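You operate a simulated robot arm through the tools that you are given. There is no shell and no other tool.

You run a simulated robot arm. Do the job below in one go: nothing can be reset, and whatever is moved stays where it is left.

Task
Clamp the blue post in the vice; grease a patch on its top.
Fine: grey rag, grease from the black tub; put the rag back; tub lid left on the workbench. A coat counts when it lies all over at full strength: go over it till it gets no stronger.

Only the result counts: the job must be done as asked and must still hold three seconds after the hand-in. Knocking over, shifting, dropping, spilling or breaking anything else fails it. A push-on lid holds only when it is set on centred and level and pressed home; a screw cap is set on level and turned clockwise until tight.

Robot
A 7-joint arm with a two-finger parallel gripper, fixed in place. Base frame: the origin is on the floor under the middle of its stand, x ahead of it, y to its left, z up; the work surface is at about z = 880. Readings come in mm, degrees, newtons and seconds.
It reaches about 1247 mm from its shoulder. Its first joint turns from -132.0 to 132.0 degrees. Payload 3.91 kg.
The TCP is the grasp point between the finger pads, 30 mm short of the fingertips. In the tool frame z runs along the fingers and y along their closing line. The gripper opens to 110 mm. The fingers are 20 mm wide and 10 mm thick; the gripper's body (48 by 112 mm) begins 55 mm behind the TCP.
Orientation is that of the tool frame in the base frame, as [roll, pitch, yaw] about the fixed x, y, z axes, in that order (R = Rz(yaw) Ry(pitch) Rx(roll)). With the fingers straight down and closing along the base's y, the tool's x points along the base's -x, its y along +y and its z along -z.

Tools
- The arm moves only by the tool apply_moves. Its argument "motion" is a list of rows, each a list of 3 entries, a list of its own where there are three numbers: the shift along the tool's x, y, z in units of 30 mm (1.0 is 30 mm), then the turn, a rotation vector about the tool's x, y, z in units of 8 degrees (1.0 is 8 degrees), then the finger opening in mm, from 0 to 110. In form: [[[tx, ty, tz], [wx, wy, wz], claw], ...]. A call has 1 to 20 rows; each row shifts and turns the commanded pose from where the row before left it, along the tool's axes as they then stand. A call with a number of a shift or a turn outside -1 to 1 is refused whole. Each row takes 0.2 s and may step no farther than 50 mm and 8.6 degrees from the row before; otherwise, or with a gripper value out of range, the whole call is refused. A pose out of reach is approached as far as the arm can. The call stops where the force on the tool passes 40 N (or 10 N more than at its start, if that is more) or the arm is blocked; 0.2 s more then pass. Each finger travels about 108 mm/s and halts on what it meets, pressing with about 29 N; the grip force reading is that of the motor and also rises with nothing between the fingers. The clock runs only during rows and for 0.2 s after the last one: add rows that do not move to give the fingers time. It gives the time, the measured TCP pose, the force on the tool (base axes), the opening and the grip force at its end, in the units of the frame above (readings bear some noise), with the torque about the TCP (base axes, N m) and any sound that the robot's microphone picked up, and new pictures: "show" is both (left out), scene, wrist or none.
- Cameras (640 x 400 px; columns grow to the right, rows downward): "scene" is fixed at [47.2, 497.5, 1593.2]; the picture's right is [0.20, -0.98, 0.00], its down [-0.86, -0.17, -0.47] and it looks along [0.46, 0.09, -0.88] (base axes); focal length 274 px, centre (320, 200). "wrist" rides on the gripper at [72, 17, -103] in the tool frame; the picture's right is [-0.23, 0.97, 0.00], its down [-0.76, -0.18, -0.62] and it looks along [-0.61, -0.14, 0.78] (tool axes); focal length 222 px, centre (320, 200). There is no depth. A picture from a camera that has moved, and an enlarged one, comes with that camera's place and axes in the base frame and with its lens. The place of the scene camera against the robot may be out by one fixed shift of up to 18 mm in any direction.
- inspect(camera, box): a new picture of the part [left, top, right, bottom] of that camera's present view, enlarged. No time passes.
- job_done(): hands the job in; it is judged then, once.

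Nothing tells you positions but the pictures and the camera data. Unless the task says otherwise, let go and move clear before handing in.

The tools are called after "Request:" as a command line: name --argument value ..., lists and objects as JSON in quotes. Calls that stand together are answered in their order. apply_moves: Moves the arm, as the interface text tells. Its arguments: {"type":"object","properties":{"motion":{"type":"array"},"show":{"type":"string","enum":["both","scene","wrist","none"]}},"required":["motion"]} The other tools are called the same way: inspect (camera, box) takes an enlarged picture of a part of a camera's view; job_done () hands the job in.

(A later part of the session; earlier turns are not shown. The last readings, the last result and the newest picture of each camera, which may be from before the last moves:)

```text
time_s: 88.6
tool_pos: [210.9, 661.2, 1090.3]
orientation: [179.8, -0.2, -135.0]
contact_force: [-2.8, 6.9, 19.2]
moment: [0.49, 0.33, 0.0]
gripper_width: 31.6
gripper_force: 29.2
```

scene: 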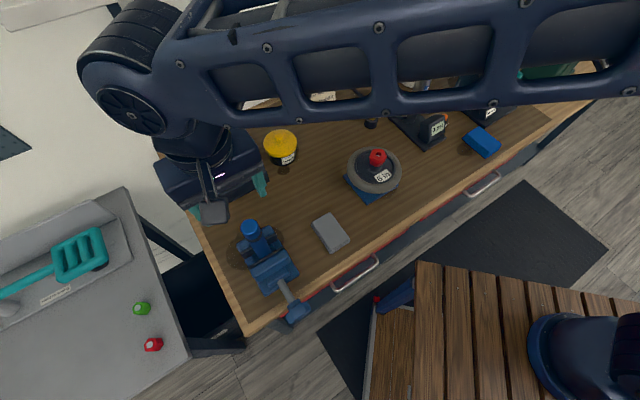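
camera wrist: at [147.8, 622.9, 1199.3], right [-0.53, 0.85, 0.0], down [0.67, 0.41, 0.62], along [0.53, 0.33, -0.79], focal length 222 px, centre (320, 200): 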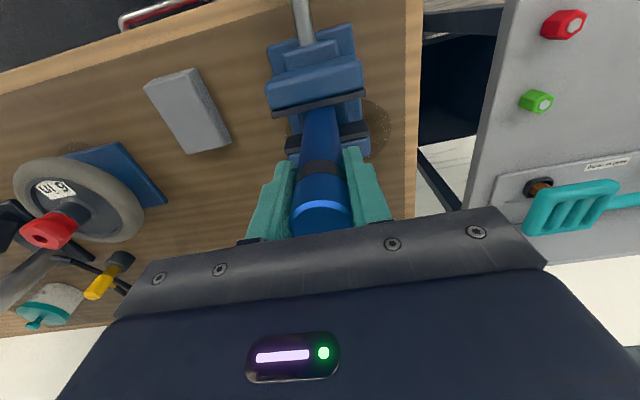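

Request:
apply_moves --motion '[[[0, 0, -0.04], [0, 0, 0], 25], [[0, 0, 0], [0, 0, 0], 36], [[0, 0, 0], [0, 0, 0], 50], [[0, 0, 0], [0, 0, 0], 70], [[0, 0, 0], [0, 0, 0], 78], [[0, 0, -0.6], [0, 0, 0], 78], [[0, 0, -1], [0, 0, 0], 78], [[0, 0, -1], [0, 0, 0], 78], [[0, 0, -1], [0, 0, 0], 78], [[0, 0, -0.5], [0, 0, 0], 78], [[0.7, 0, 0], [0, 0, 0], 78], [[0.9, 0, 0], [0, 0, 0], 78], [[0.9, 0, 0], [0, 0, 0], 78], [[0.9, 0, 0.3], [0, 0, 0], 78], [[0.9, 0, 0.9], [0, 0, 0], 78], [[0.6, 0, 0.9], [0, 0, 0], 78], [[0, 0, 0], [0, 0, 0], 78]]'

```text
time_s: 92.2
tool_pos: [107.8, 557.6, 1150.5]
orientation: [180.0, -0.1, -135.0]
contact_force: [-0.2, 0.3, 0.0]
moment: [0.01, 0.0, 0.0]
gripper_width: 77.8
gripper_force: 0.1
camera wrist: at [44.0, 518.5, 1254.2], right [-0.53, 0.85, 0.0], down [0.67, 0.41, 0.62], along [0.53, 0.33, -0.79], focal length 222 px, centre (320, 200)
```

scene: 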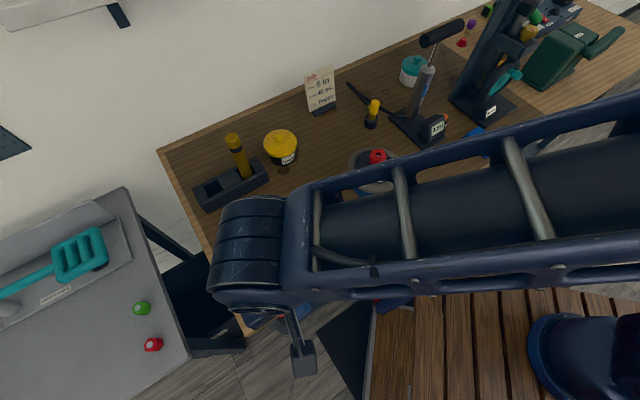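
wrist: 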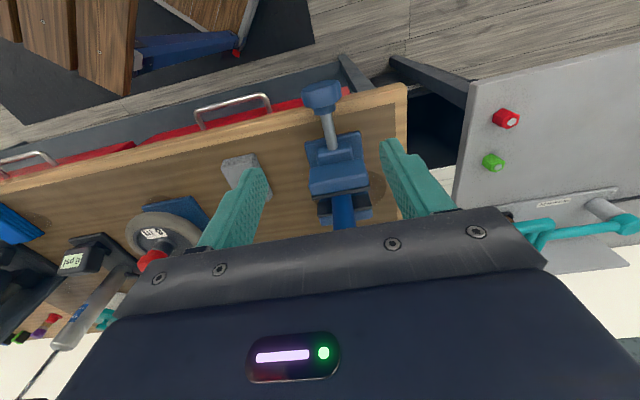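

Request:
apply_moves --motion '[[[-0.07, 0.055, 0.9], [0, 0, 0], 78], [[0, 0, 0.95], [0, 0, 0], 78], [[0, 0, 0.95], [0, 0, 0], 78], [[0, 0, 0.95], [0, 0, 0], 78], [[0, 0, 0.95], [0, 0, 0], 78], [[0, 0, 0.95], [0, 0, 0], 78], [[0, 0, 0.95], [0, 0, 0], 78], [[0, 0, 0.9], [0, 0, 0], 78], [[0, 0, 0.2], [0, 0, 0], 78], [[0, 0, 0], [0, 0, 0], 78]]' --show "wrist"

Request:
inspect --camera "wrist" --box '[200, 90, 424, 230]'

```text
time_s: 94.4
tool_pos: [108.8, 559.5, 918.6]
orientation: [179.9, -0.2, -134.9]
contact_force: [0.2, 0.6, 0.0]
moment: [0.04, 0.02, 0.0]
gripper_width: 78.0
gripper_force: 0.0
camera wrist: at [45.4, 520.2, 1022.1], right [-0.53, 0.85, 0.0], down [0.67, 0.41, 0.62], along [0.53, 0.33, -0.78], focal length 222 px, centre (320, 200)
```

wrist: 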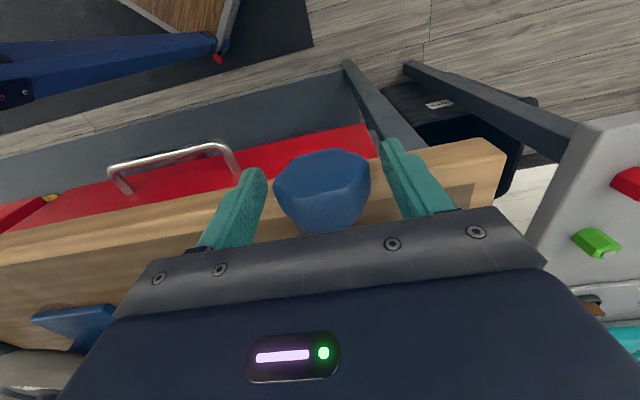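

```text
2.86 times, centred on (312, 160) of wrist
camera zoom: at [45.4, 520.2, 1022.1], right [-0.53, 0.85, 0.0], down [0.67, 0.41, 0.62], along [0.53, 0.33, -0.78], focal length 635 px, centre (343, 314)
```

zoom: 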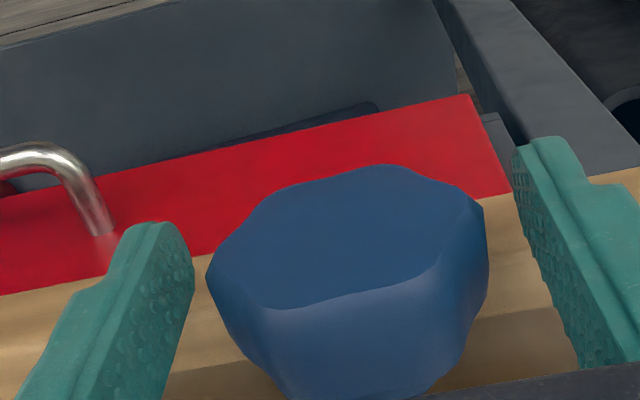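

Request:
apply_moves --motion '[[[0, 0.05, 0], [0, 0, 0], 78], [[0, 0.0297, 0.002], [1, 0, 0], 78], [[0, 0.0297, 0.002], [1, 0, 0], 78], [[0, 0.0297, 0.002], [1, 0, 0], 78], [[0, 0.0297, 0.002], [1, 0, 0], 78], [[0, 0.0297, 0.002], [1, 0, 0], 78], [[0, 0.0297, 0.002], [1, 0, 0], 78], [[0, 0, 0], [0, 0, 0], 65], [[0, 0, 0], [0, 0, 0], 50], [[0, 0, 0], [0, 0, 0], 20], [[0, 0, 0], [0, 0, 0], 0], [[0, 0, 0], [0, 0, 0], 0]]' --show "wrist"

Request:
inspect --camera "wrist" --box '[264, 140, 376, 210]'

```text
time_s: 96.9
tool_pos: [104.2, 563.1, 918.7]
orientation: [-132.0, -0.2, -135.1]
contact_force: [0.7, -13.2, 6.9]
moment: [0.24, -0.37, -0.06]
gripper_width: 53.7
gripper_force: 45.3
stopped in row 12: the force on the tool passed its limit at 41 N (the readings are from after the stop); the commanded pose is now the measured one
camera wrist: at [-10.3, 575.1, 975.0], right [-0.3, 0.62, -0.73], down [0.3, 0.78, 0.55], along [0.91, -0.05, -0.42], focal length 222 px, centre (320, 200)
```

wrist: 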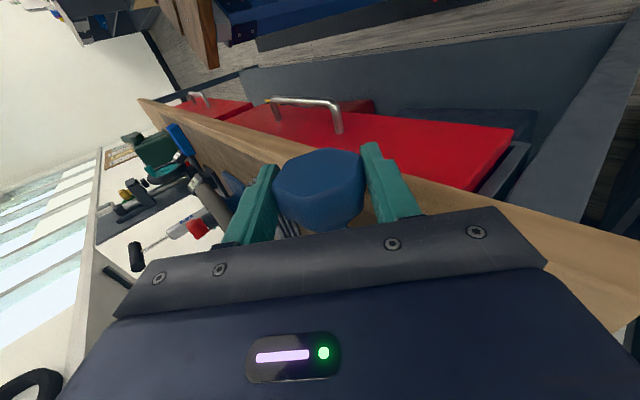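

```text
5.71 times, centred on (320, 175) of wrist
camera zoom: at [-10.3, 575.1, 975.0], right [-0.3, 0.62, -0.73], down [0.3, 0.78, 0.55], along [0.91, -0.05, -0.42], focal length 1269 px, centre (320, 343)
```

zoom: 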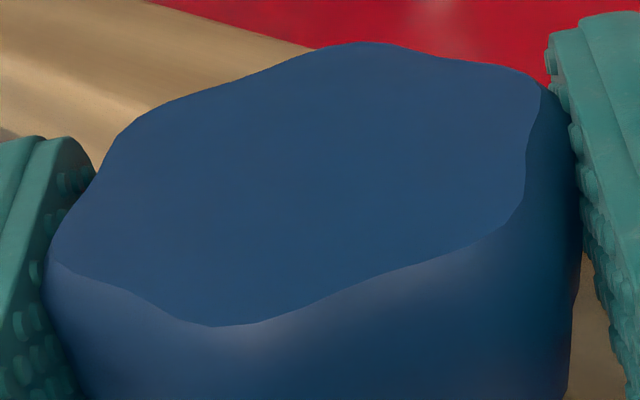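

Request:
apply_moves --motion '[[[0, -0.0149, 0.0005], [-0.5, 0, 0], 0], [[0, -0.0149, 0.0005], [-0.5, 0, 0], 0], [[0, -0.0149, 0.0005], [-0.5, 0, 0], 0], [[0, -0.0149, 0.0005], [-0.5, 0, 0], 0], [[0, -0.0149, 0.0005], [-0.5, 0, 0], 0], [[0, 0, 0], [0, 0, 0], 0]]' --show "none"

Request:
inspect --camera "wrist" --box '[264, 140, 376, 210]'

Request:
inspect --camera "scene" --box '[230, 230, 294, 270]'

```text
time_s: 98.2
tool_pos: [105.1, 562.5, 919.2]
orientation: [-152.1, -0.1, -135.0]
contact_force: [0.1, -13.4, 14.3]
moment: [-0.52, 0.27, 0.37]
gripper_width: 53.6
gripper_force: 45.0
stopped in row 6: the force on the tool passed its limit at 41 N (the readings are from after the stop); the commanded pose is now the measured one
```

```text
5.71 times, centred on (320, 175) of wrist
camera zoom: at [8.6, 556.4, 1003.4], right [-0.45, 0.77, -0.46], down [0.45, 0.64, 0.63], along [0.78, 0.08, -0.63], focal length 1269 px, centre (320, 343)
```

zoom: 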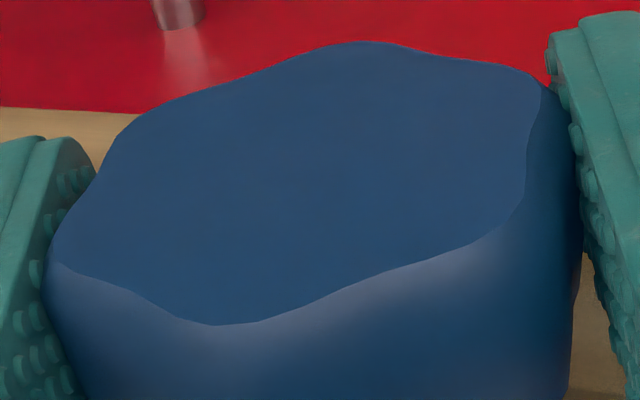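

```text
10.00 times, centred on (262, 250) of scene
camera zoom: at [47.2, 497.5, 1593.2], right [0.2, -0.98, 0.0], down [-0.86, -0.17, -0.47], along [0.46, 0.09, -0.88], focal length 2738 px, centre (900, -300)
```

zoom: 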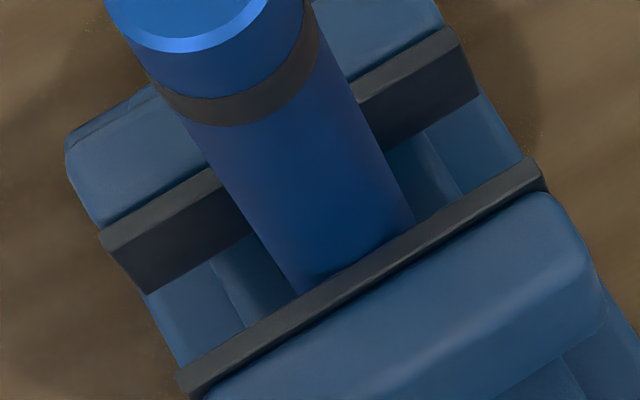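

Request:
apply_moves --motion '[[[0, -0.0149, 0.0005], [-0.5, 0, 0], 0], [[0, -0.0149, 0.0005], [-0.5, 0, 0], 0], [[0, -0.0149, 0.0005], [-0.5, 0, 0], 0], [[0, -0.0149, 0.0005], [-0.5, 0, 0], 0], [[0, -0.0149, 0.0005], [-0.5, 0, 0], 0], [[0, -0.0149, 0.0005], [-0.5, 0, 0], 0], [[0, -0.0149, 0.0005], [-0.5, 0, 0], 0], [[0, -0.0149, 0.0005], [-0.5, 0, 0], 0], [[0, 0, 0], [0, 0, 0], 0]]' --show "none"

Request:
inspect --camera "wrist" --box '[264, 140, 376, 210]'

```text
time_s: 100.2
tool_pos: [108.0, 559.8, 921.6]
orientation: [175.8, -0.1, -135.1]
contact_force: [17.0, -27.0, 23.0]
moment: [-0.21, -0.29, 0.56]
gripper_width: 53.6
gripper_force: 45.2
```

```text
5.71 times, centred on (320, 175) of wrist
camera zoom: at [49.5, 515.7, 1024.8], right [-0.52, 0.85, 0.07], down [0.7, 0.38, 0.61], along [0.49, 0.37, -0.79], focal length 1269 px, centre (320, 343)
```

zoom: 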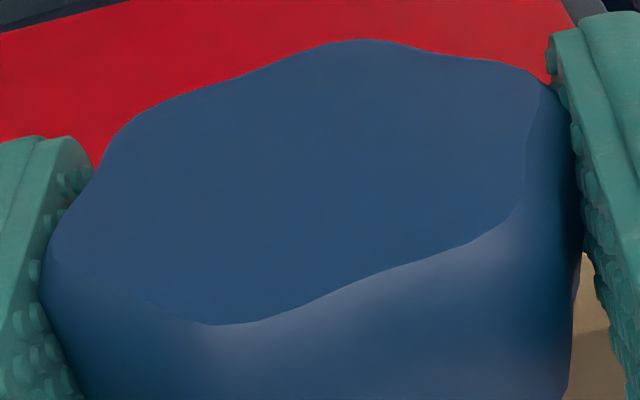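

Request:
apply_moves --motion '[[[0, -0.05, -0.03], [0, 0, 0], 0], [[0, -0.0149, 0.0005], [-0.5, 0, 0], 0], [[0, -0.0149, 0.0005], [-0.5, 0, 0], 0], [[0, -0.0149, 0.0005], [-0.5, 0, 0], 0], [[0, -0.0149, 0.0005], [-0.5, 0, 0], 0], [[0, -0.0149, 0.0005], [-0.5, 0, 0], 0], [[0, -0.0149, 0.0005], [-0.5, 0, 0], 0], [[0, -0.0149, 0.0005], [-0.5, 0, 0], 0], [[0, -0.0149, 0.0005], [-0.5, 0, 0], 0], [[0, -0.0149, 0.0005], [-0.5, 0, 0], 0], [[0, -0.0149, 0.0005], [-0.5, 0, 0], 0], [[0, -0.0149, 0.0005], [-0.5, 0, 0], 0], [[0, 0, 0], [0, 0, 0], 0]]' --show "none"

Request:
inspect --camera "wrist" --box '[264, 140, 376, 210]'

Request:
inspect --camera "scene" --box '[230, 230, 294, 270]'

```text
time_s: 103.0
tool_pos: [111.2, 556.7, 918.6]
orientation: [132.0, -0.2, -135.3]
contact_force: [7.8, -11.7, -13.0]
moment: [0.08, -0.65, 0.18]
gripper_width: 53.5
gripper_force: 45.4
```

```text
5.71 times, centred on (320, 175) of wrist
camera zoom: at [105.9, 459.4, 1000.4], right [-0.3, 0.62, 0.72], down [0.95, 0.12, 0.28], along [0.09, 0.77, -0.63], focal length 1269 px, centre (320, 343)
```

zoom: 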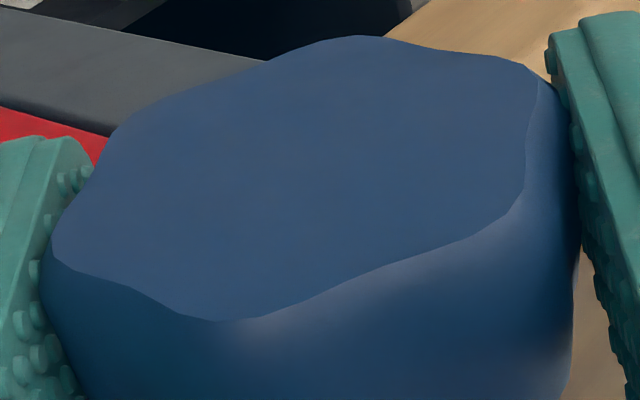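

```text
10.00 times, centred on (262, 250) of scene
camera zoom: at [47.2, 497.5, 1593.2], right [0.2, -0.98, 0.0], down [-0.86, -0.17, -0.47], along [0.46, 0.09, -0.88], focal length 2738 px, centre (900, -300)
```

zoom: 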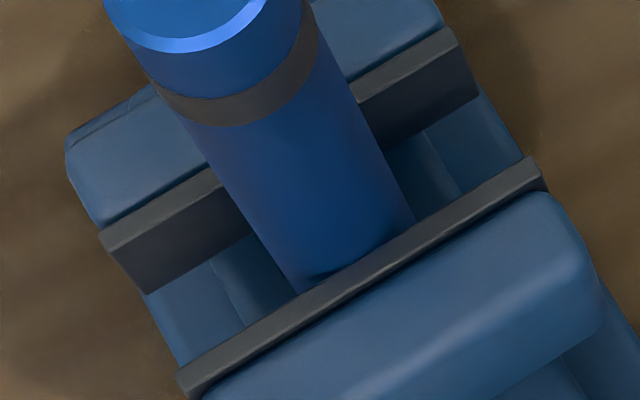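

The knob still turns with only about 0.3 Nm of resistance, so I'll do a couple more full strokes and then test the hold again.

Request:
apply_moves --motion '[[[0, 0, 0], [0, 0, 0], 60], [[0, 0, 0], [0, 0, 0], 78], [[0, 0, 0], [0, 0, 0], 78], [[0, 0.0297, 0.002], [1, 0, 0], 78], [[0, 0.0297, 0.002], [1, 0, 0], 78], [[0, 0.0297, 0.002], [1, 0, 0], 78], [[0, 0.0297, 0.002], [1, 0, 0], 78], [[0, 0.0297, 0.002], [1, 0, 0], 78], [[0, 0.0297, 0.002], [1, 0, 0], 78], [[0, 0.0297, 0.002], [1, 0, 0], 78], [[0, 0.0297, 0.002], [1, 0, 0], 78], [[0, 0.0297, 0.002], [1, 0, 0], 78], [[0, 0.0297, 0.002], [1, 0, 0], 78], [[0, 0.0297, 0.002], [1, 0, 0], 78], [[0, 0.0297, 0.002], [0.5, 0, 0], 78], [[0, 0, 0], [0, 0, 0], 65], [[0, 0, 0], [0, 0, 0], 50], [[0, 0, 0], [0, 0, 0], 20], [[0, 0, 0], [0, 0, 0], 0], [[0, 0, 0], [0, 0, 0], 0]]' --show "none"

Request:
inspect --camera "wrist" --box '[264, 140, 376, 210]'

```text
time_s: 107.2
tool_pos: [103.9, 563.7, 919.4]
orientation: [-136.0, -0.1, -135.2]
contact_force: [-3.0, 1.4, -1.9]
moment: [0.58, -0.69, -0.58]
gripper_width: 53.6
gripper_force: 44.5
```

```text
5.71 times, centred on (320, 175) of wrist
camera zoom: at [-6.9, 572.3, 981.7], right [-0.33, 0.66, -0.68], down [0.33, 0.75, 0.57], along [0.88, -0.03, -0.47], focal length 1269 px, centre (320, 343)
```

zoom: 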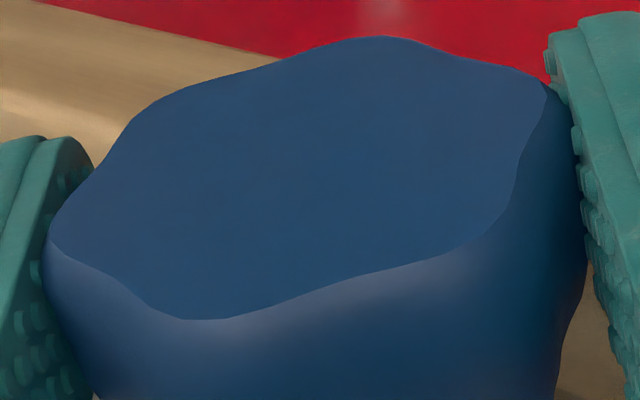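

Request:
apply_moves --motion '[[[0, -0.0149, 0.0005], [-0.5, 0, 0], 0], [[0, -0.0149, 0.0005], [-0.5, 0, 0], 0], [[0, -0.0149, 0.0005], [-0.5, 0, 0], 0], [[0, -0.0149, 0.0005], [-0.5, 0, 0], 0], [[0, -0.0149, 0.0005], [-0.5, 0, 0], 0], [[0, -0.0149, 0.0005], [-0.5, 0, 0], 0], [[0, -0.0149, 0.0005], [-0.5, 0, 0], 0], [[0, -0.0149, 0.0005], [-0.5, 0, 0], 0], [[0, -0.0149, 0.0005], [-0.5, 0, 0], 0], [[0, -0.0149, 0.0005], [-0.5, 0, 0], 0], [[0, 0, 0], [0, 0, 0], 0]]' --show "none"

Request:
inspect --camera "wrist" --box '[264, 140, 376, 210]'

```text
time_s: 109.6
tool_pos: [107.8, 559.9, 921.5]
orientation: [-176.0, -0.1, -135.1]
contact_force: [7.3, -9.4, 23.8]
moment: [-0.63, 0.22, 1.07]
gripper_width: 53.5
gripper_force: 45.1
```

```text
5.71 times, centred on (320, 175) of wrist
camera zoom: at [38.6, 526.7, 1023.1], right [-0.52, 0.85, -0.07], down [0.64, 0.44, 0.63], along [0.57, 0.29, -0.77], focal length 1269 px, centre (320, 343)
```

zoom: 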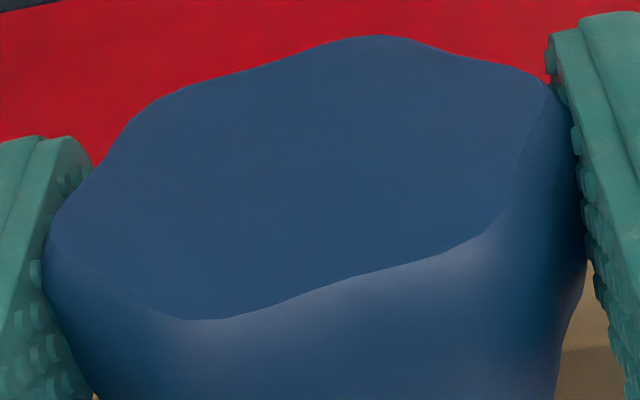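

Request:
apply_moves --motion '[[[0, -0.03, -0.04], [0, 0, 0], 0], [[0, -0.0149, 0.0005], [-0.5, 0, 0], 0], [[0, -0.0149, 0.0005], [-0.5, 0, 0], 0], [[0, -0.0149, 0.0005], [-0.5, 0, 0], 0], [[0, -0.0149, 0.0005], [-0.5, 0, 0], 0], [[0, -0.0149, 0.0005], [-0.5, 0, 0], 0], [[0, -0.0149, 0.0005], [-0.5, 0, 0], 0], [[0, -0.0149, 0.0005], [-0.5, 0, 0], 0], [[0, -0.0149, 0.0005], [-0.5, 0, 0], 0], [[0, -0.0149, 0.0005], [-0.5, 0, 0], 0], [[0, -0.0149, 0.0005], [-0.5, 0, 0], 0], [[0, -0.0149, 0.0005], [-0.5, 0, 0], 0], [[0, -0.0149, 0.0005], [-0.5, 0, 0], 0], [[0, 0, 0], [0, 0, 0], 0]]' --show "none"

Request:
inspect --camera "wrist" --box '[264, 140, 376, 210]'

Request:
inspect --camera "scene" --box '[230, 230, 294, 270]'

```text
time_s: 112.8
tool_pos: [111.1, 557.4, 920.1]
orientation: [136.0, 0.0, -135.1]
contact_force: [8.9, -5.6, 7.4]
moment: [0.14, -0.6, 0.8]
gripper_width: 53.5
gripper_force: 45.2
stopped in row 14: the force on the tool passed its limit at 40 N (the readings are from after the stop); the commanded pose is now the measured one
```

```text
5.71 times, centred on (320, 175) of wrist
camera zoom: at [101.8, 463.6, 1005.5], right [-0.33, 0.66, 0.68], down [0.94, 0.14, 0.32], along [0.12, 0.74, -0.66], focal length 1269 px, centre (320, 343)
```

zoom: 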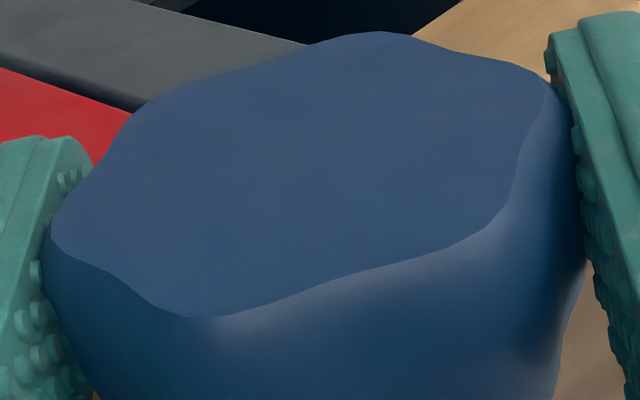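

```text
10.00 times, centred on (262, 250) of scene
camera zoom: at [47.2, 497.5, 1593.2], right [0.2, -0.98, 0.0], down [-0.86, -0.17, -0.47], along [0.46, 0.09, -0.88], focal length 2738 px, centre (900, -300)
```

zoom: 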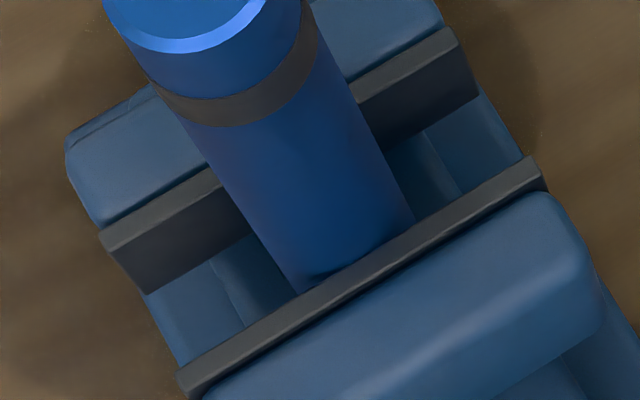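

Request:
apply_moves --motion '[[[0, 0, 0], [0, 0, 0], 60], [[0, 0, 0], [0, 0, 0], 78], [[0, 0, 0], [0, 0, 0], 78], [[0, 0.0297, 0.002], [1, 0, 0], 78], [[0, 0.0297, 0.002], [1, 0, 0], 78], [[0, 0.0297, 0.002], [1, 0, 0], 78], [[0, 0.0297, 0.002], [1, 0, 0], 78], [[0, 0.0297, 0.002], [1, 0, 0], 78], [[0, 0.0297, 0.002], [1, 0, 0], 78], [[0, 0.0297, 0.002], [1, 0, 0], 78], [[0, 0.0297, 0.002], [0.6, 0, 0], 78], [[0, 0, 0], [0, 0, 0], 78]]' --show "none"

Request:
inspect --camera "wrist" --box '[264, 140, 376, 210]'

```text
time_s: 115.4
tool_pos: [107.5, 561.5, 920.5]
orientation: [-163.1, -0.2, -135.2]
contact_force: [0.2, 0.6, -0.2]
moment: [0.0, -0.02, -0.01]
gripper_width: 78.1
gripper_force: 0.0
```

```text
5.71 times, centred on (320, 175) of wrist
camera zoom: at [22.6, 543.7, 1015.2], right [-0.5, 0.82, -0.28], down [0.53, 0.55, 0.65], along [0.68, 0.17, -0.71], focal length 1269 px, centre (320, 343)
```

zoom: 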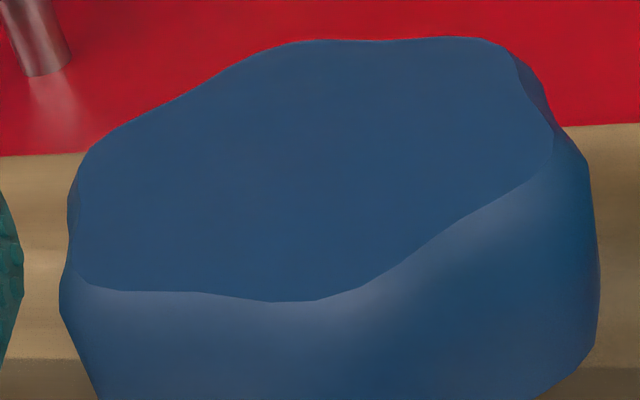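

The knob's lobes moved relative to the fingers when I let go, so it may spring back on release. I'll test that directly: grip, look, turn a little, look, release in place, look.

Request:
apply_moves --motion '[[[0, 0, 0], [0, 0, 0], 65], [[0, 0, 0], [0, 0, 0], 50], [[0, 0, 0], [0, 0, 0], 20], [[0, 0, 0], [0, 0, 0], 0]]' --show "none"

Request:
inspect --camera "wrist" --box '[264, 140, 376, 210]'

```text
time_s: 116.4
tool_pos: [107.0, 562.1, 920.1]
orientation: [-163.2, -0.2, -135.1]
contact_force: [-4.3, 6.9, -2.7]
moment: [-0.17, 0.16, 0.89]
gripper_width: 53.5
gripper_force: 44.8
```

```text
5.71 times, centred on (320, 175) of wrist
camera zoom: at [22.3, 543.8, 1015.2], right [-0.5, 0.82, -0.28], down [0.53, 0.55, 0.65], along [0.68, 0.17, -0.71], focal length 1269 px, centre (320, 343)
```

zoom: 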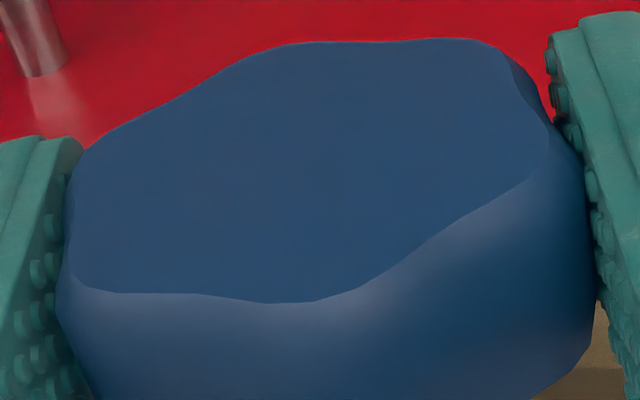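

Request:
apply_moves --motion '[[[0, -0.0149, 0.0005], [-0.5, 0, 0], 0], [[0, -0.0149, 0.0005], [-0.5, 0, 0], 0], [[0, -0.0149, 0.0005], [-0.5, 0, 0], 0], [[0, -0.0149, 0.0005], [-0.5, 0, 0], 0], [[0, -0.0149, 0.0005], [-0.5, 0, 0], 0], [[0, -0.0149, 0.0005], [-0.5, 0, 0], 0], [[0, 0, 0], [0, 0, 0], 0]]' --show "none"

Request:
inspect --camera "wrist" --box '[264, 140, 376, 210]'

```text
time_s: 118.0
tool_pos: [107.6, 558.8, 922.0]
orientation: [172.8, -0.1, -135.3]
contact_force: [18.0, -9.2, 22.7]
moment: [0.23, -0.51, 0.68]
gripper_width: 53.7
gripper_force: 45.2
```

```text
5.71 times, centred on (320, 175) of wrist
camera zoom: at [54.1, 511.7, 1025.6], right [-0.52, 0.85, 0.12], down [0.72, 0.36, 0.59], along [0.46, 0.4, -0.8], focal length 1269 px, centre (320, 343)
```

zoom: 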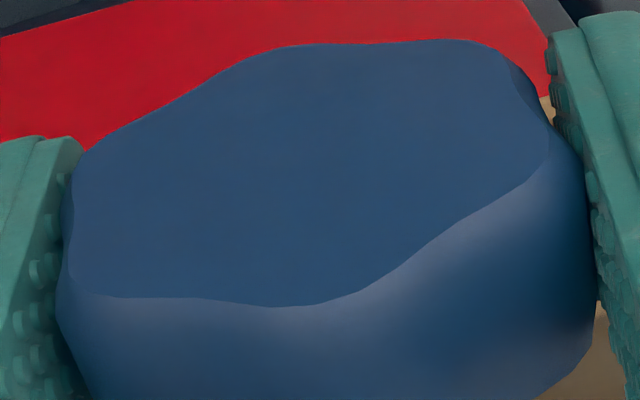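

Same knob position in the grip after a 24° turn. Now I'll release in place and look.

Request:
apply_moves --motion '[[[0, 0, 0], [0, 0, 0], 57], [[0, 0, 0], [0, 0, 0], 70], [[0, 0, 0], [0, 0, 0], 78], [[0, 0, 0], [0, 0, 0], 78]]' --show "none"

Request:
inspect --camera "wrist" --box '[264, 140, 376, 210]'

Request:
inspect --camera "scene" --box '[230, 230, 294, 270]'

```text
time_s: 119.0
tool_pos: [107.4, 560.0, 919.8]
orientation: [172.8, -0.2, -135.1]
contact_force: [0.6, 0.3, -0.4]
moment: [-0.03, -0.01, 0.04]
gripper_width: 78.0
gripper_force: 0.0
```

```text
5.71 times, centred on (320, 175) of wrist
camera zoom: at [52.9, 512.2, 1025.3], right [-0.52, 0.85, 0.12], down [0.72, 0.36, 0.59], along [0.46, 0.4, -0.8], focal length 1269 px, centre (320, 343)
```

zoom: 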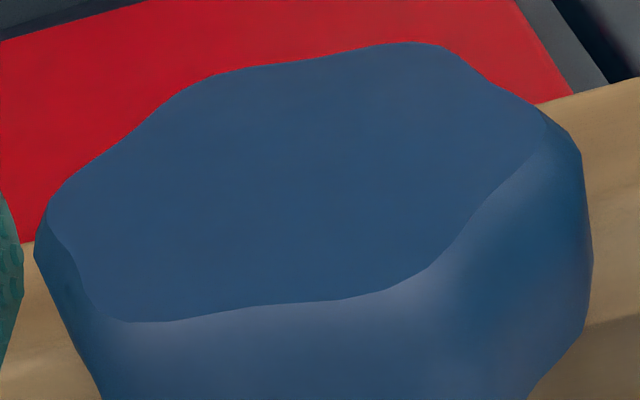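

```text
10.00 times, centred on (262, 250) of scene
camera zoom: at [47.2, 497.5, 1593.2], right [0.2, -0.98, 0.0], down [-0.86, -0.17, -0.47], along [0.46, 0.09, -0.88], focal length 2738 px, centre (900, -300)
```

zoom: 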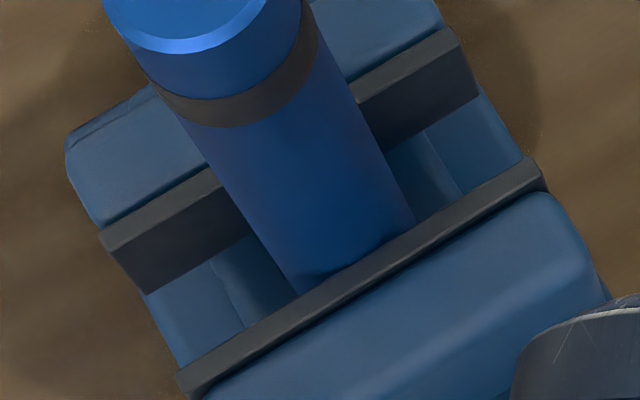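

The knob springs back fully after a big turn, which means the elastic load exceeds the screw's own friction. I'll try a gentler approach: tighten by a small angle and see if it stays.

Request:
apply_moves --motion '[[[0, 0, 0], [0, 0, 0], 65], [[0, 0, 0], [0, 0, 0], 50], [[0, 0, 0], [0, 0, 0], 30], [[0, 0, 0], [0, 0, 0], 30]]' --show "none"

Request:
inspect --camera "wrist" --box '[264, 140, 376, 210]'

```text
time_s: 120.0
tool_pos: [108.0, 560.8, 920.8]
orientation: [172.9, -0.2, -135.2]
contact_force: [11.3, -12.4, -0.2]
moment: [-0.21, -0.05, 0.44]
gripper_width: 53.4
gripper_force: 45.2
```

```text
5.71 times, centred on (320, 175) of wrist
camera zoom: at [53.7, 511.6, 1025.1], right [-0.52, 0.85, 0.12], down [0.72, 0.36, 0.59], along [0.46, 0.39, -0.8], focal length 1269 px, centre (320, 343)
```

zoom: 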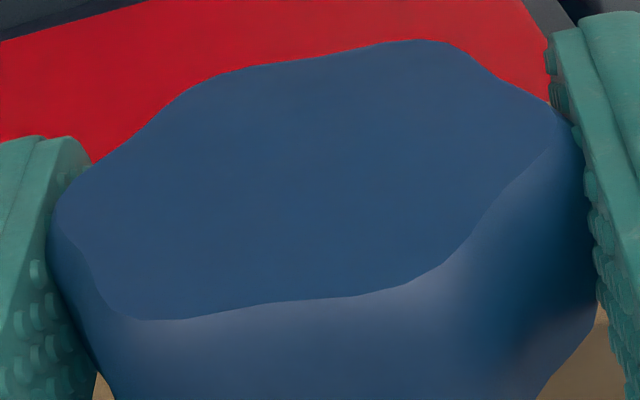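

Request:
apply_moves --motion '[[[0, -0.03, 0], [0, 0, 0], 30], [[0, -0.0149, 0.0005], [-0.5, 0, 0], 30], [[0, -0.0149, 0.0005], [-0.5, 0, 0], 30], [[0, -0.0149, 0.0005], [-0.5, 0, 0], 30], [[0, 0, 0], [0, 0, 0], 30]]' --show "none"

Request:
inspect --camera "wrist" --box '[264, 140, 376, 210]'

```text
time_s: 121.2
tool_pos: [108.4, 558.6, 919.1]
orientation: [160.8, -0.1, -135.0]
contact_force: [4.3, -9.3, 0.1]
moment: [-0.17, -0.12, 0.41]
gripper_width: 53.4
gripper_force: 45.1
```

```text
5.71 times, centred on (320, 175) of wrist
camera zoom: at [70.2, 495.0, 1023.3], right [-0.49, 0.81, 0.32], down [0.8, 0.27, 0.53], along [0.34, 0.51, -0.79], focal length 1269 px, centre (320, 343)
```

zoom: 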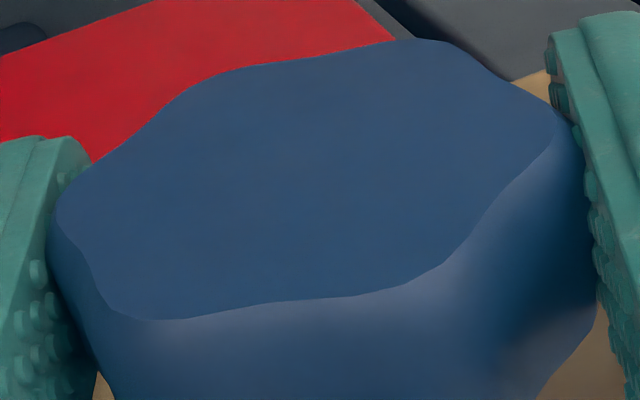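

Request:
apply_moves --motion '[[[0, 0, 0], [0, 0, 0], 55], [[0, 0, 0], [0, 0, 0], 60], [[0, 0, 0], [0, 0, 0], 78], [[0, 0, 0], [0, 0, 0], 78]]' --show "none"

Request:
inspect --camera "wrist" --box '[264, 140, 376, 210]'

```text
time_s: 122.2
tool_pos: [109.3, 559.3, 919.5]
orientation: [160.8, -0.2, -135.1]
contact_force: [0.4, 0.4, -0.7]
moment: [-0.02, 0.02, -0.02]
gripper_width: 78.1
gripper_force: 0.0
```

```text
5.71 times, centred on (320, 175) of wrist
camera zoom: at [70.1, 495.3, 1023.2], right [-0.49, 0.81, 0.32], down [0.8, 0.27, 0.53], along [0.34, 0.51, -0.79], focal length 1269 px, centre (320, 343)
```

zoom: 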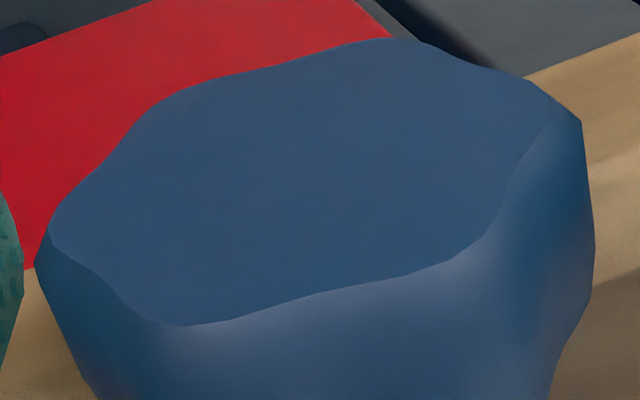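

It still springs back to the same equilibrium. I'll try one long stroke of about 116° without letting go, to see if the torque climbs or something latches.

Request:
apply_moves --motion '[[[0, 0.0297, 0.002], [1, 0, 0], 78], [[0, 0.0297, 0.002], [1, 0, 0], 78], [[0, 0.0297, 0.002], [1, 0, 0], 78], [[0, 0.0297, 0.002], [1, 0, 0], 78], [[0, 0.0297, 0.002], [1, 0, 0], 78], [[0, 0.0297, 0.002], [1, 0, 0], 78], [[0, 0.0297, 0.002], [1, 0, 0], 78], [[0, 0.0297, 0.002], [1, 0, 0], 78], [[0, 0.0297, 0.002], [1, 0, 0], 78], [[0, 0.0297, 0.002], [0.6, 0, 0], 78], [[0, 0, 0], [0, 0, 0], 78]]'

Request:
inspect --camera "wrist" --box '[200, 90, 424, 230]'

```text
time_s: 124.6
tool_pos: [103.1, 565.3, 918.0]
orientation: [-122.3, -0.2, -135.1]
contact_force: [0.0, -0.5, -0.7]
moment: [0.0, -0.02, 0.01]
gripper_width: 78.2
gripper_force: 0.1
camera wrist: at [-16.4, 581.8, 958.4], right [-0.21, 0.53, -0.82], down [0.24, 0.84, 0.48], along [0.95, -0.09, -0.3], focal length 222 px, centre (320, 200)
```

scene: 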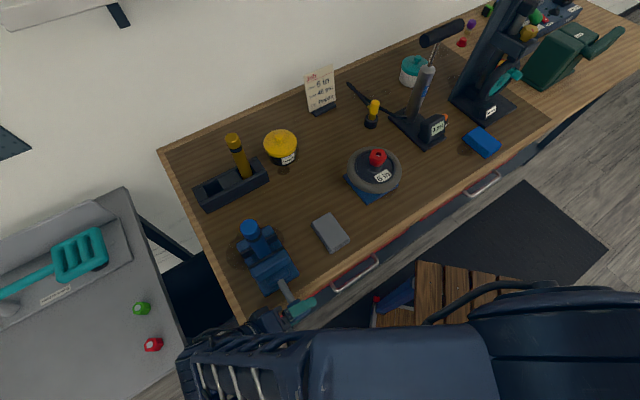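
wrist: 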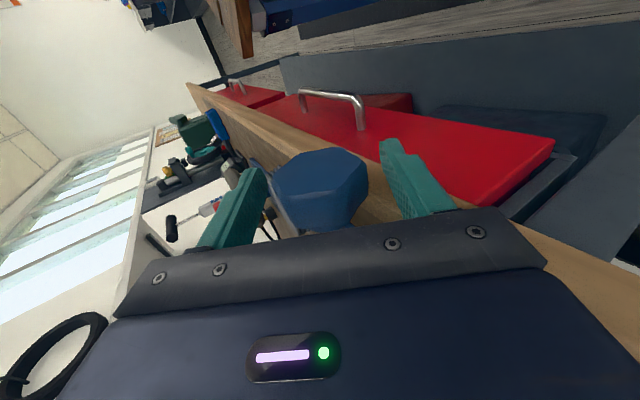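

```text
2.86 times, centred on (312, 160) of wrist
camera zoom: at [-16.4, 581.8, 958.4], right [-0.21, 0.53, -0.82], down [0.24, 0.84, 0.48], along [0.95, -0.09, -0.3], focal length 635 px, centre (343, 314)
```

zoom: 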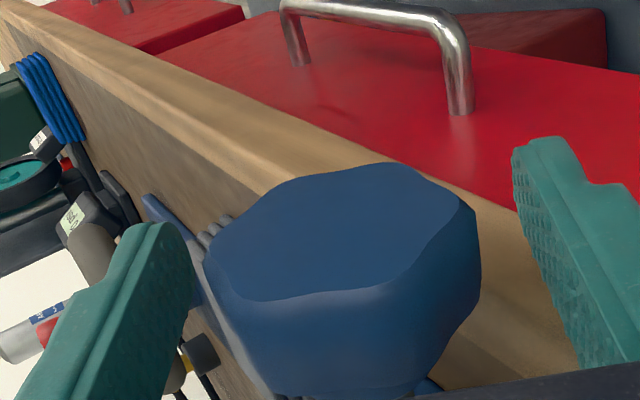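

Request:
apply_moves --motion '[[[0, 0.02, 0], [0, 0, 0], 65], [[0, 0, 0], [0, 0, 0], 50], [[0, 0, 0], [0, 0, 0], 20], [[0, 0, 0], [0, 0, 0], 0], [[0, 0, 0], [0, 0, 0], 0]]' --show "none"

Request:
inspect --camera "wrist" --box '[264, 140, 376, 210]'

```text
time_s: 125.8
tool_pos: [102.7, 564.2, 917.3]
orientation: [-122.4, -0.1, -135.2]
contact_force: [4.1, -6.0, 21.7]
moment: [-0.07, -0.2, -0.84]
gripper_width: 53.5
gripper_force: 45.1
```

```text
5.71 times, centred on (320, 175) of wrist
camera zoom: at [-16.1, 581.6, 958.7], right [-0.21, 0.53, -0.82], down [0.24, 0.84, 0.48], along [0.95, -0.1, -0.3], focal length 1269 px, centre (320, 343)
```

zoom: 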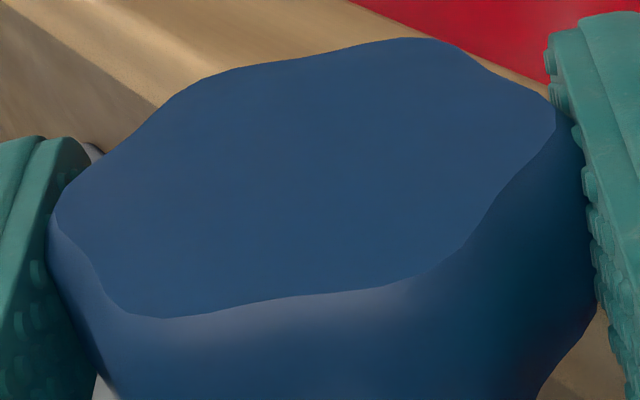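

Request:
apply_moves --motion '[[[0, -0.04, 0], [0, 0, 0], 0], [[0, -0.0149, 0.0005], [-0.5, 0, 0], 0], [[0, -0.0149, 0.0005], [-0.5, 0, 0], 0], [[0, -0.0149, 0.0005], [-0.5, 0, 0], 0], [[0, -0.0149, 0.0005], [-0.5, 0, 0], 0], [[0, -0.0149, 0.0005], [-0.5, 0, 0], 0], [[0, -0.0149, 0.0005], [-0.5, 0, 0], 0], [[0, -0.0149, 0.0005], [-0.5, 0, 0], 0], [[0, -0.0149, 0.0005], [-0.5, 0, 0], 0], [[0, -0.0149, 0.0005], [-0.5, 0, 0], 0], [[0, -0.0149, 0.0005], [-0.5, 0, 0], 0], [[0, -0.0149, 0.0005], [-0.5, 0, 0], 0], [[0, -0.0149, 0.0005], [-0.5, 0, 0], 0], [[0, 0, 0], [0, 0, 0], 0]]' --show "none"

Request:
inspect --camera "wrist" --box '[264, 140, 376, 210]'

```text
time_s: 128.8
tool_pos: [107.2, 560.0, 920.1]
orientation: [-170.4, -0.1, -135.3]
contact_force: [8.5, 0.9, 3.0]
moment: [-0.4, 0.09, 0.63]
gripper_width: 53.4
gripper_force: 44.7
```

```text
5.71 times, centred on (320, 175) of wrist
camera zoom: at [31.3, 534.1, 1019.3], right [-0.52, 0.84, -0.16], down [0.59, 0.49, 0.64], along [0.62, 0.23, -0.75], focal length 1269 px, centre (320, 343)
```

zoom: 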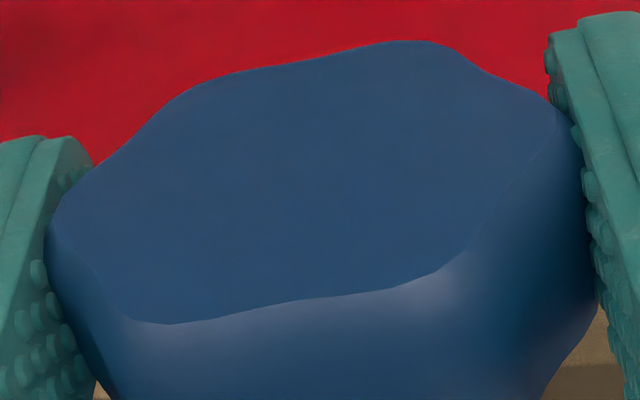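

Request:
apply_moves --motion '[[[0, -0.0149, 0.0005], [-0.5, 0, 0], 0], [[0, -0.0149, 0.0005], [-0.5, 0, 0], 0], [[0, -0.0149, 0.0005], [-0.5, 0, 0], 0], [[0, -0.0149, 0.0005], [-0.5, 0, 0], 0], [[0, -0.0149, 0.0005], [-0.5, 0, 0], 0], [[0, -0.0149, 0.0005], [-0.5, 0, 0], 0], [[0, -0.0149, 0.0005], [-0.5, 0, 0], 0], [[0, -0.0149, 0.0005], [-0.5, 0, 0], 0], [[0, -0.0149, 0.0005], [-0.5, 0, 0], 0], [[0, -0.0149, 0.0005], [-0.5, 0, 0], 0], [[0, -0.0149, 0.0005], [-0.5, 0, 0], 0], [[0, -0.0149, 0.0005], [-0.5, 0, 0], 0], [[0, -0.0149, 0.0005], [-0.5, 0, 0], 0], [[0, -0.0149, 0.0005], [-0.5, 0, 0], 0], [[0, -0.0149, 0.0005], [-0.5, 0, 0], 0], [[0, -0.0149, 0.0005], [-0.5, 0, 0], 0], [[0, 0, 0], [0, 0, 0], 0]]' --show "none"

Request:
inspect --camera "wrist" --box '[264, 140, 376, 210]'

Request:
inspect --camera "scene" --box '[230, 230, 294, 270]'

```text
time_s: 132.4
tool_pos: [112.9, 557.2, 918.4]
orientation: [125.5, -0.3, -135.2]
contact_force: [13.1, -10.1, -17.7]
moment: [-0.3, -0.41, 0.52]
gripper_width: 52.9
gripper_force: 44.8
```

```text
5.71 times, centred on (320, 175) of wrist
camera zoom: at [111.9, 453.2, 991.8], right [-0.24, 0.57, 0.79], down [0.97, 0.11, 0.21], along [0.04, 0.82, -0.57], focal length 1269 px, centre (320, 343)
```

zoom: 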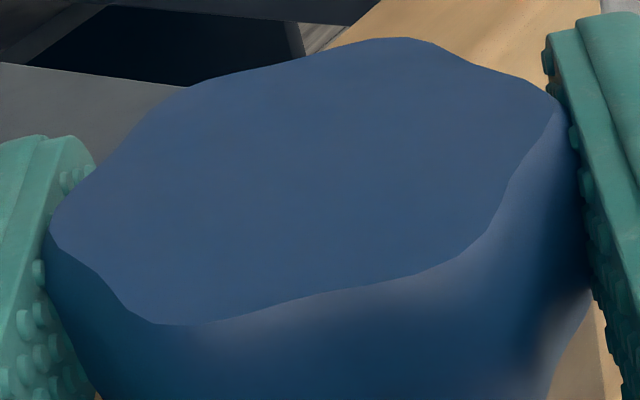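

```text
10.00 times, centred on (262, 250) of scene
camera zoom: at [47.2, 497.5, 1593.2], right [0.2, -0.98, 0.0], down [-0.86, -0.17, -0.47], along [0.46, 0.09, -0.88], focal length 2738 px, centre (900, -300)
```

zoom: 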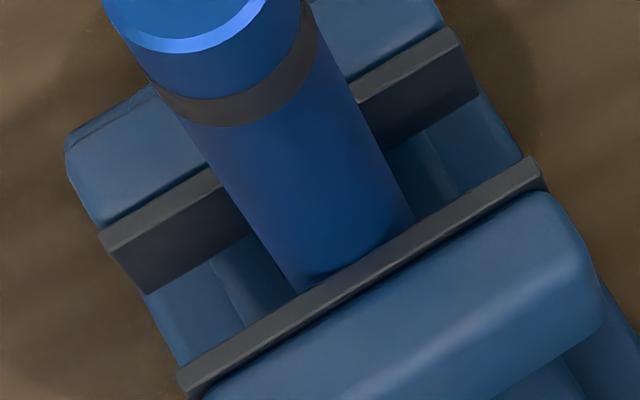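

Request:
apply_moves --motion '[[[0, 0, 0], [0, 0, 0], 55], [[0, 0, 0], [0, 0, 0], 60], [[0, 0, 0], [0, 0, 0], 78], [[0, 0, 0], [0, 0, 0], 78]]' --show "none"

Request:
inspect --camera "wrist" --box '[264, 140, 376, 210]'

Request:
inspect --camera "wrist" --box '[200, 90, 424, 230]'

```text
time_s: 133.4
tool_pos: [112.1, 556.9, 918.1]
orientation: [125.6, -0.2, -135.1]
contact_force: [-0.4, 0.1, 0.0]
moment: [-0.04, -0.01, -0.01]
gripper_width: 78.0
gripper_force: 0.0
```

```text
5.71 times, centred on (320, 175) of wrist
camera zoom: at [111.5, 453.6, 992.3], right [-0.24, 0.56, 0.79], down [0.97, 0.11, 0.22], along [0.04, 0.82, -0.57], focal length 1269 px, centre (320, 343)
```

zoom: 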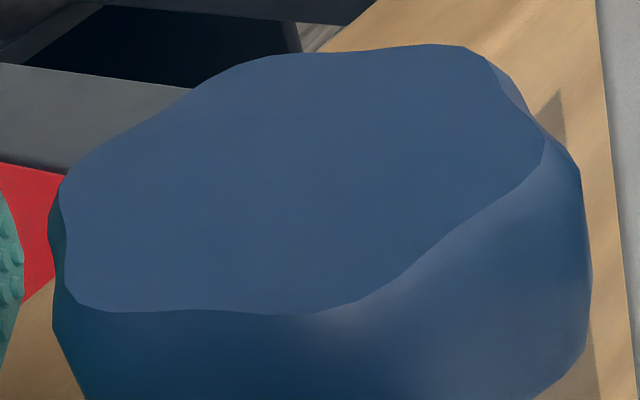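

```text
2.86 times, centred on (312, 160) of wrist
camera zoom: at [111.5, 453.6, 992.3], right [-0.24, 0.56, 0.79], down [0.97, 0.11, 0.22], along [0.04, 0.82, -0.57], focal length 635 px, centre (343, 314)
```

zoom: 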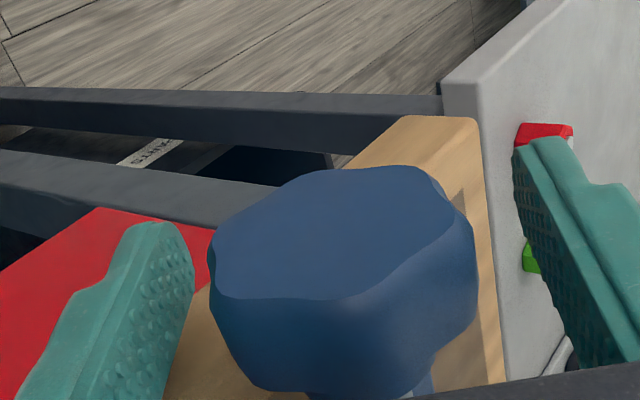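

It sprang back again, so what remains is the screw's natural holding state. I'll leave the knob and re-test the hold on the post with very small lifts.

Request:
apply_moves --motion '[[[0, 0.0297, 0.002], [1, 0, 0], 78], [[0, 0.0297, 0.002], [1, 0, 0], 78], [[0, 0.0297, 0.002], [1, 0, 0], 78], [[0, 0.0297, 0.002], [1, 0, 0], 78], [[0, 0.0297, 0.002], [1, 0, 0], 78], [[0, 0.0297, 0.002], [1, 0, 0], 78], [[0, 0.0297, 0.002], [0.8, 0, 0], 78], [[0, 0, -0.7], [0, 0, 0], 78], [[0, 0, -1], [0, 0, 0], 78], [[0, 0, -1], [0, 0, 0], 78], [[0, 0, -1], [0, 0, 0], 78], [[0, 0, -1], [0, 0, 0], 78], [[0, 0, -1], [0, 0, 0], 78], [[0, 0, -1], [0, 0, 0], 78], [[0, 0, -1], [0, 0, 0], 78], [[0, 0, -1], [0, 0, 0], 78], [[0, 0, -1], [0, 0, 0], 78], [[0, 0, -0.6], [0, 0, 0], 78], [[0, 0, 0], [0, 0, 0], 78]]' --show "wrist"

```text
time_s: 137.4
tool_pos: [107.7, 560.8, 1227.9]
orientation: [180.0, -0.3, -135.1]
contact_force: [0.1, 0.1, 0.3]
moment: [-0.03, 0.02, 0.01]
gripper_width: 78.1
gripper_force: 0.0
camera wrist: at [44.7, 522.3, 1332.8], right [-0.53, 0.85, 0.0], down [0.67, 0.41, 0.62], along [0.53, 0.33, -0.78], focal length 222 px, centre (320, 200)
```

wrist: 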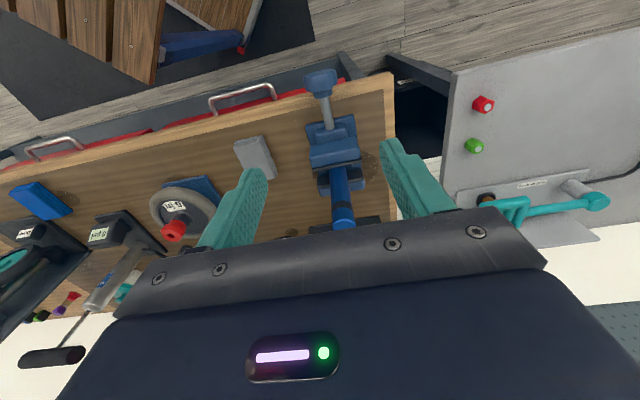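

Request:
apply_moves --motion '[[[-0.9, -0.01, 0], [0, 0, 0], 78], [[-0.9, -0.01, 0], [0, 0, 0], 78], [[-0.9, -0.01, 0], [0, 0, 0], 78], [[-0.9, -0.01, 0], [0, 0, 0], 78], [[-0.9, -0.01, 0], [0, 0, 0], 78], [[-0.33, 0, 0], [0, 0, 0], 78], [[0, 0, 0.7], [0, 0, 0], 78], [[0, 0, 0.9], [0, 0, 0], 78], [[0, 0, 0.9], [0, 0, 0], 78], [[0, 0, 0.9], [0, 0, 0], 70], [[0, 0, 0.8], [0, 0, 0], 60], [[0, 0, 0.33], [0, 0, 0], 50], [[0, 0, 0], [0, 0, 0], 50]]' --show "wrist"

Request:
inspect --camera "wrist" --box '[240, 80, 400, 180]'

Request:
inspect --camera "wrist" --box '[240, 140, 400, 240]'

```text
time_s: 140.2
tool_pos: [210.0, 664.2, 1093.3]
orientation: [180.0, -0.2, -135.1]
contact_force: [-0.2, 0.2, 0.1]
moment: [0.04, 0.0, 0.01]
gripper_width: 50.0
gripper_force: 0.1
camera wrist: at [147.3, 625.4, 1196.4], right [-0.53, 0.85, 0.0], down [0.67, 0.41, 0.62], along [0.53, 0.33, -0.78], focal length 222 px, centre (320, 200)
```

wrist: 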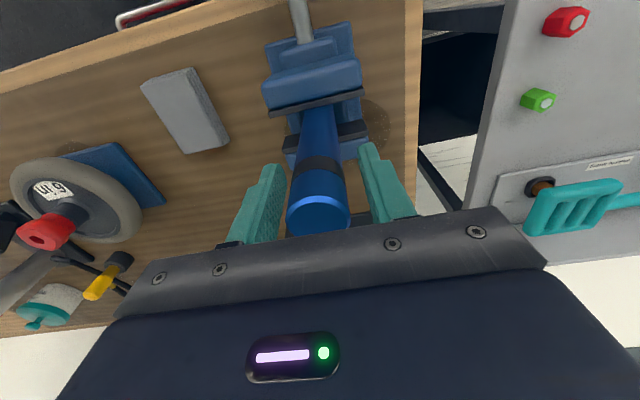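

```text
4.00 times, centred on (320, 130) of wrist
camera zoom: at [147.3, 625.4, 1196.4], right [-0.53, 0.85, 0.0], down [0.67, 0.41, 0.62], along [0.53, 0.33, -0.78], focal length 888 px, centre (320, 480)
```

zoom: 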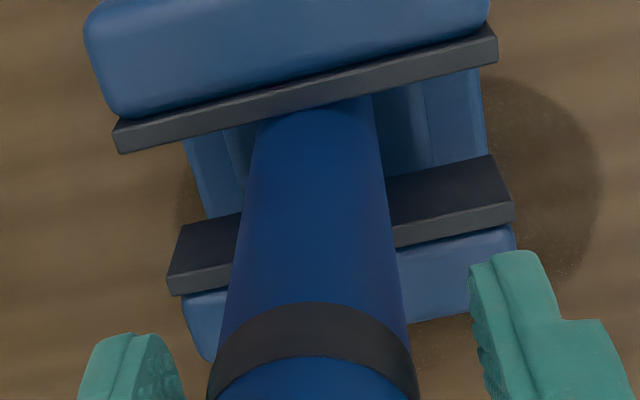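

```text
4.00 times, centred on (320, 190) of wrist
camera zoom: at [147.3, 625.4, 1196.4], right [-0.53, 0.85, 0.0], down [0.67, 0.41, 0.62], along [0.53, 0.33, -0.78], focal length 888 px, centre (320, 240)
```

zoom: 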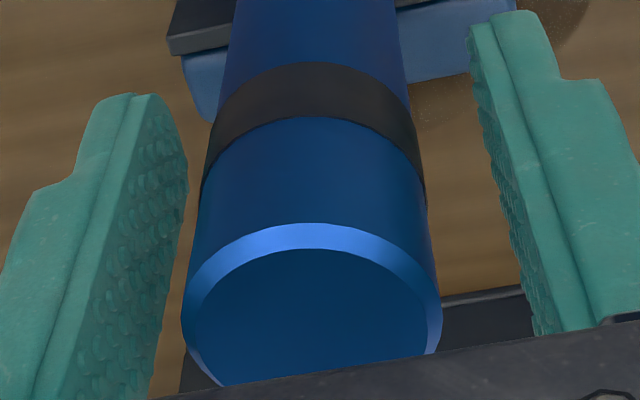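

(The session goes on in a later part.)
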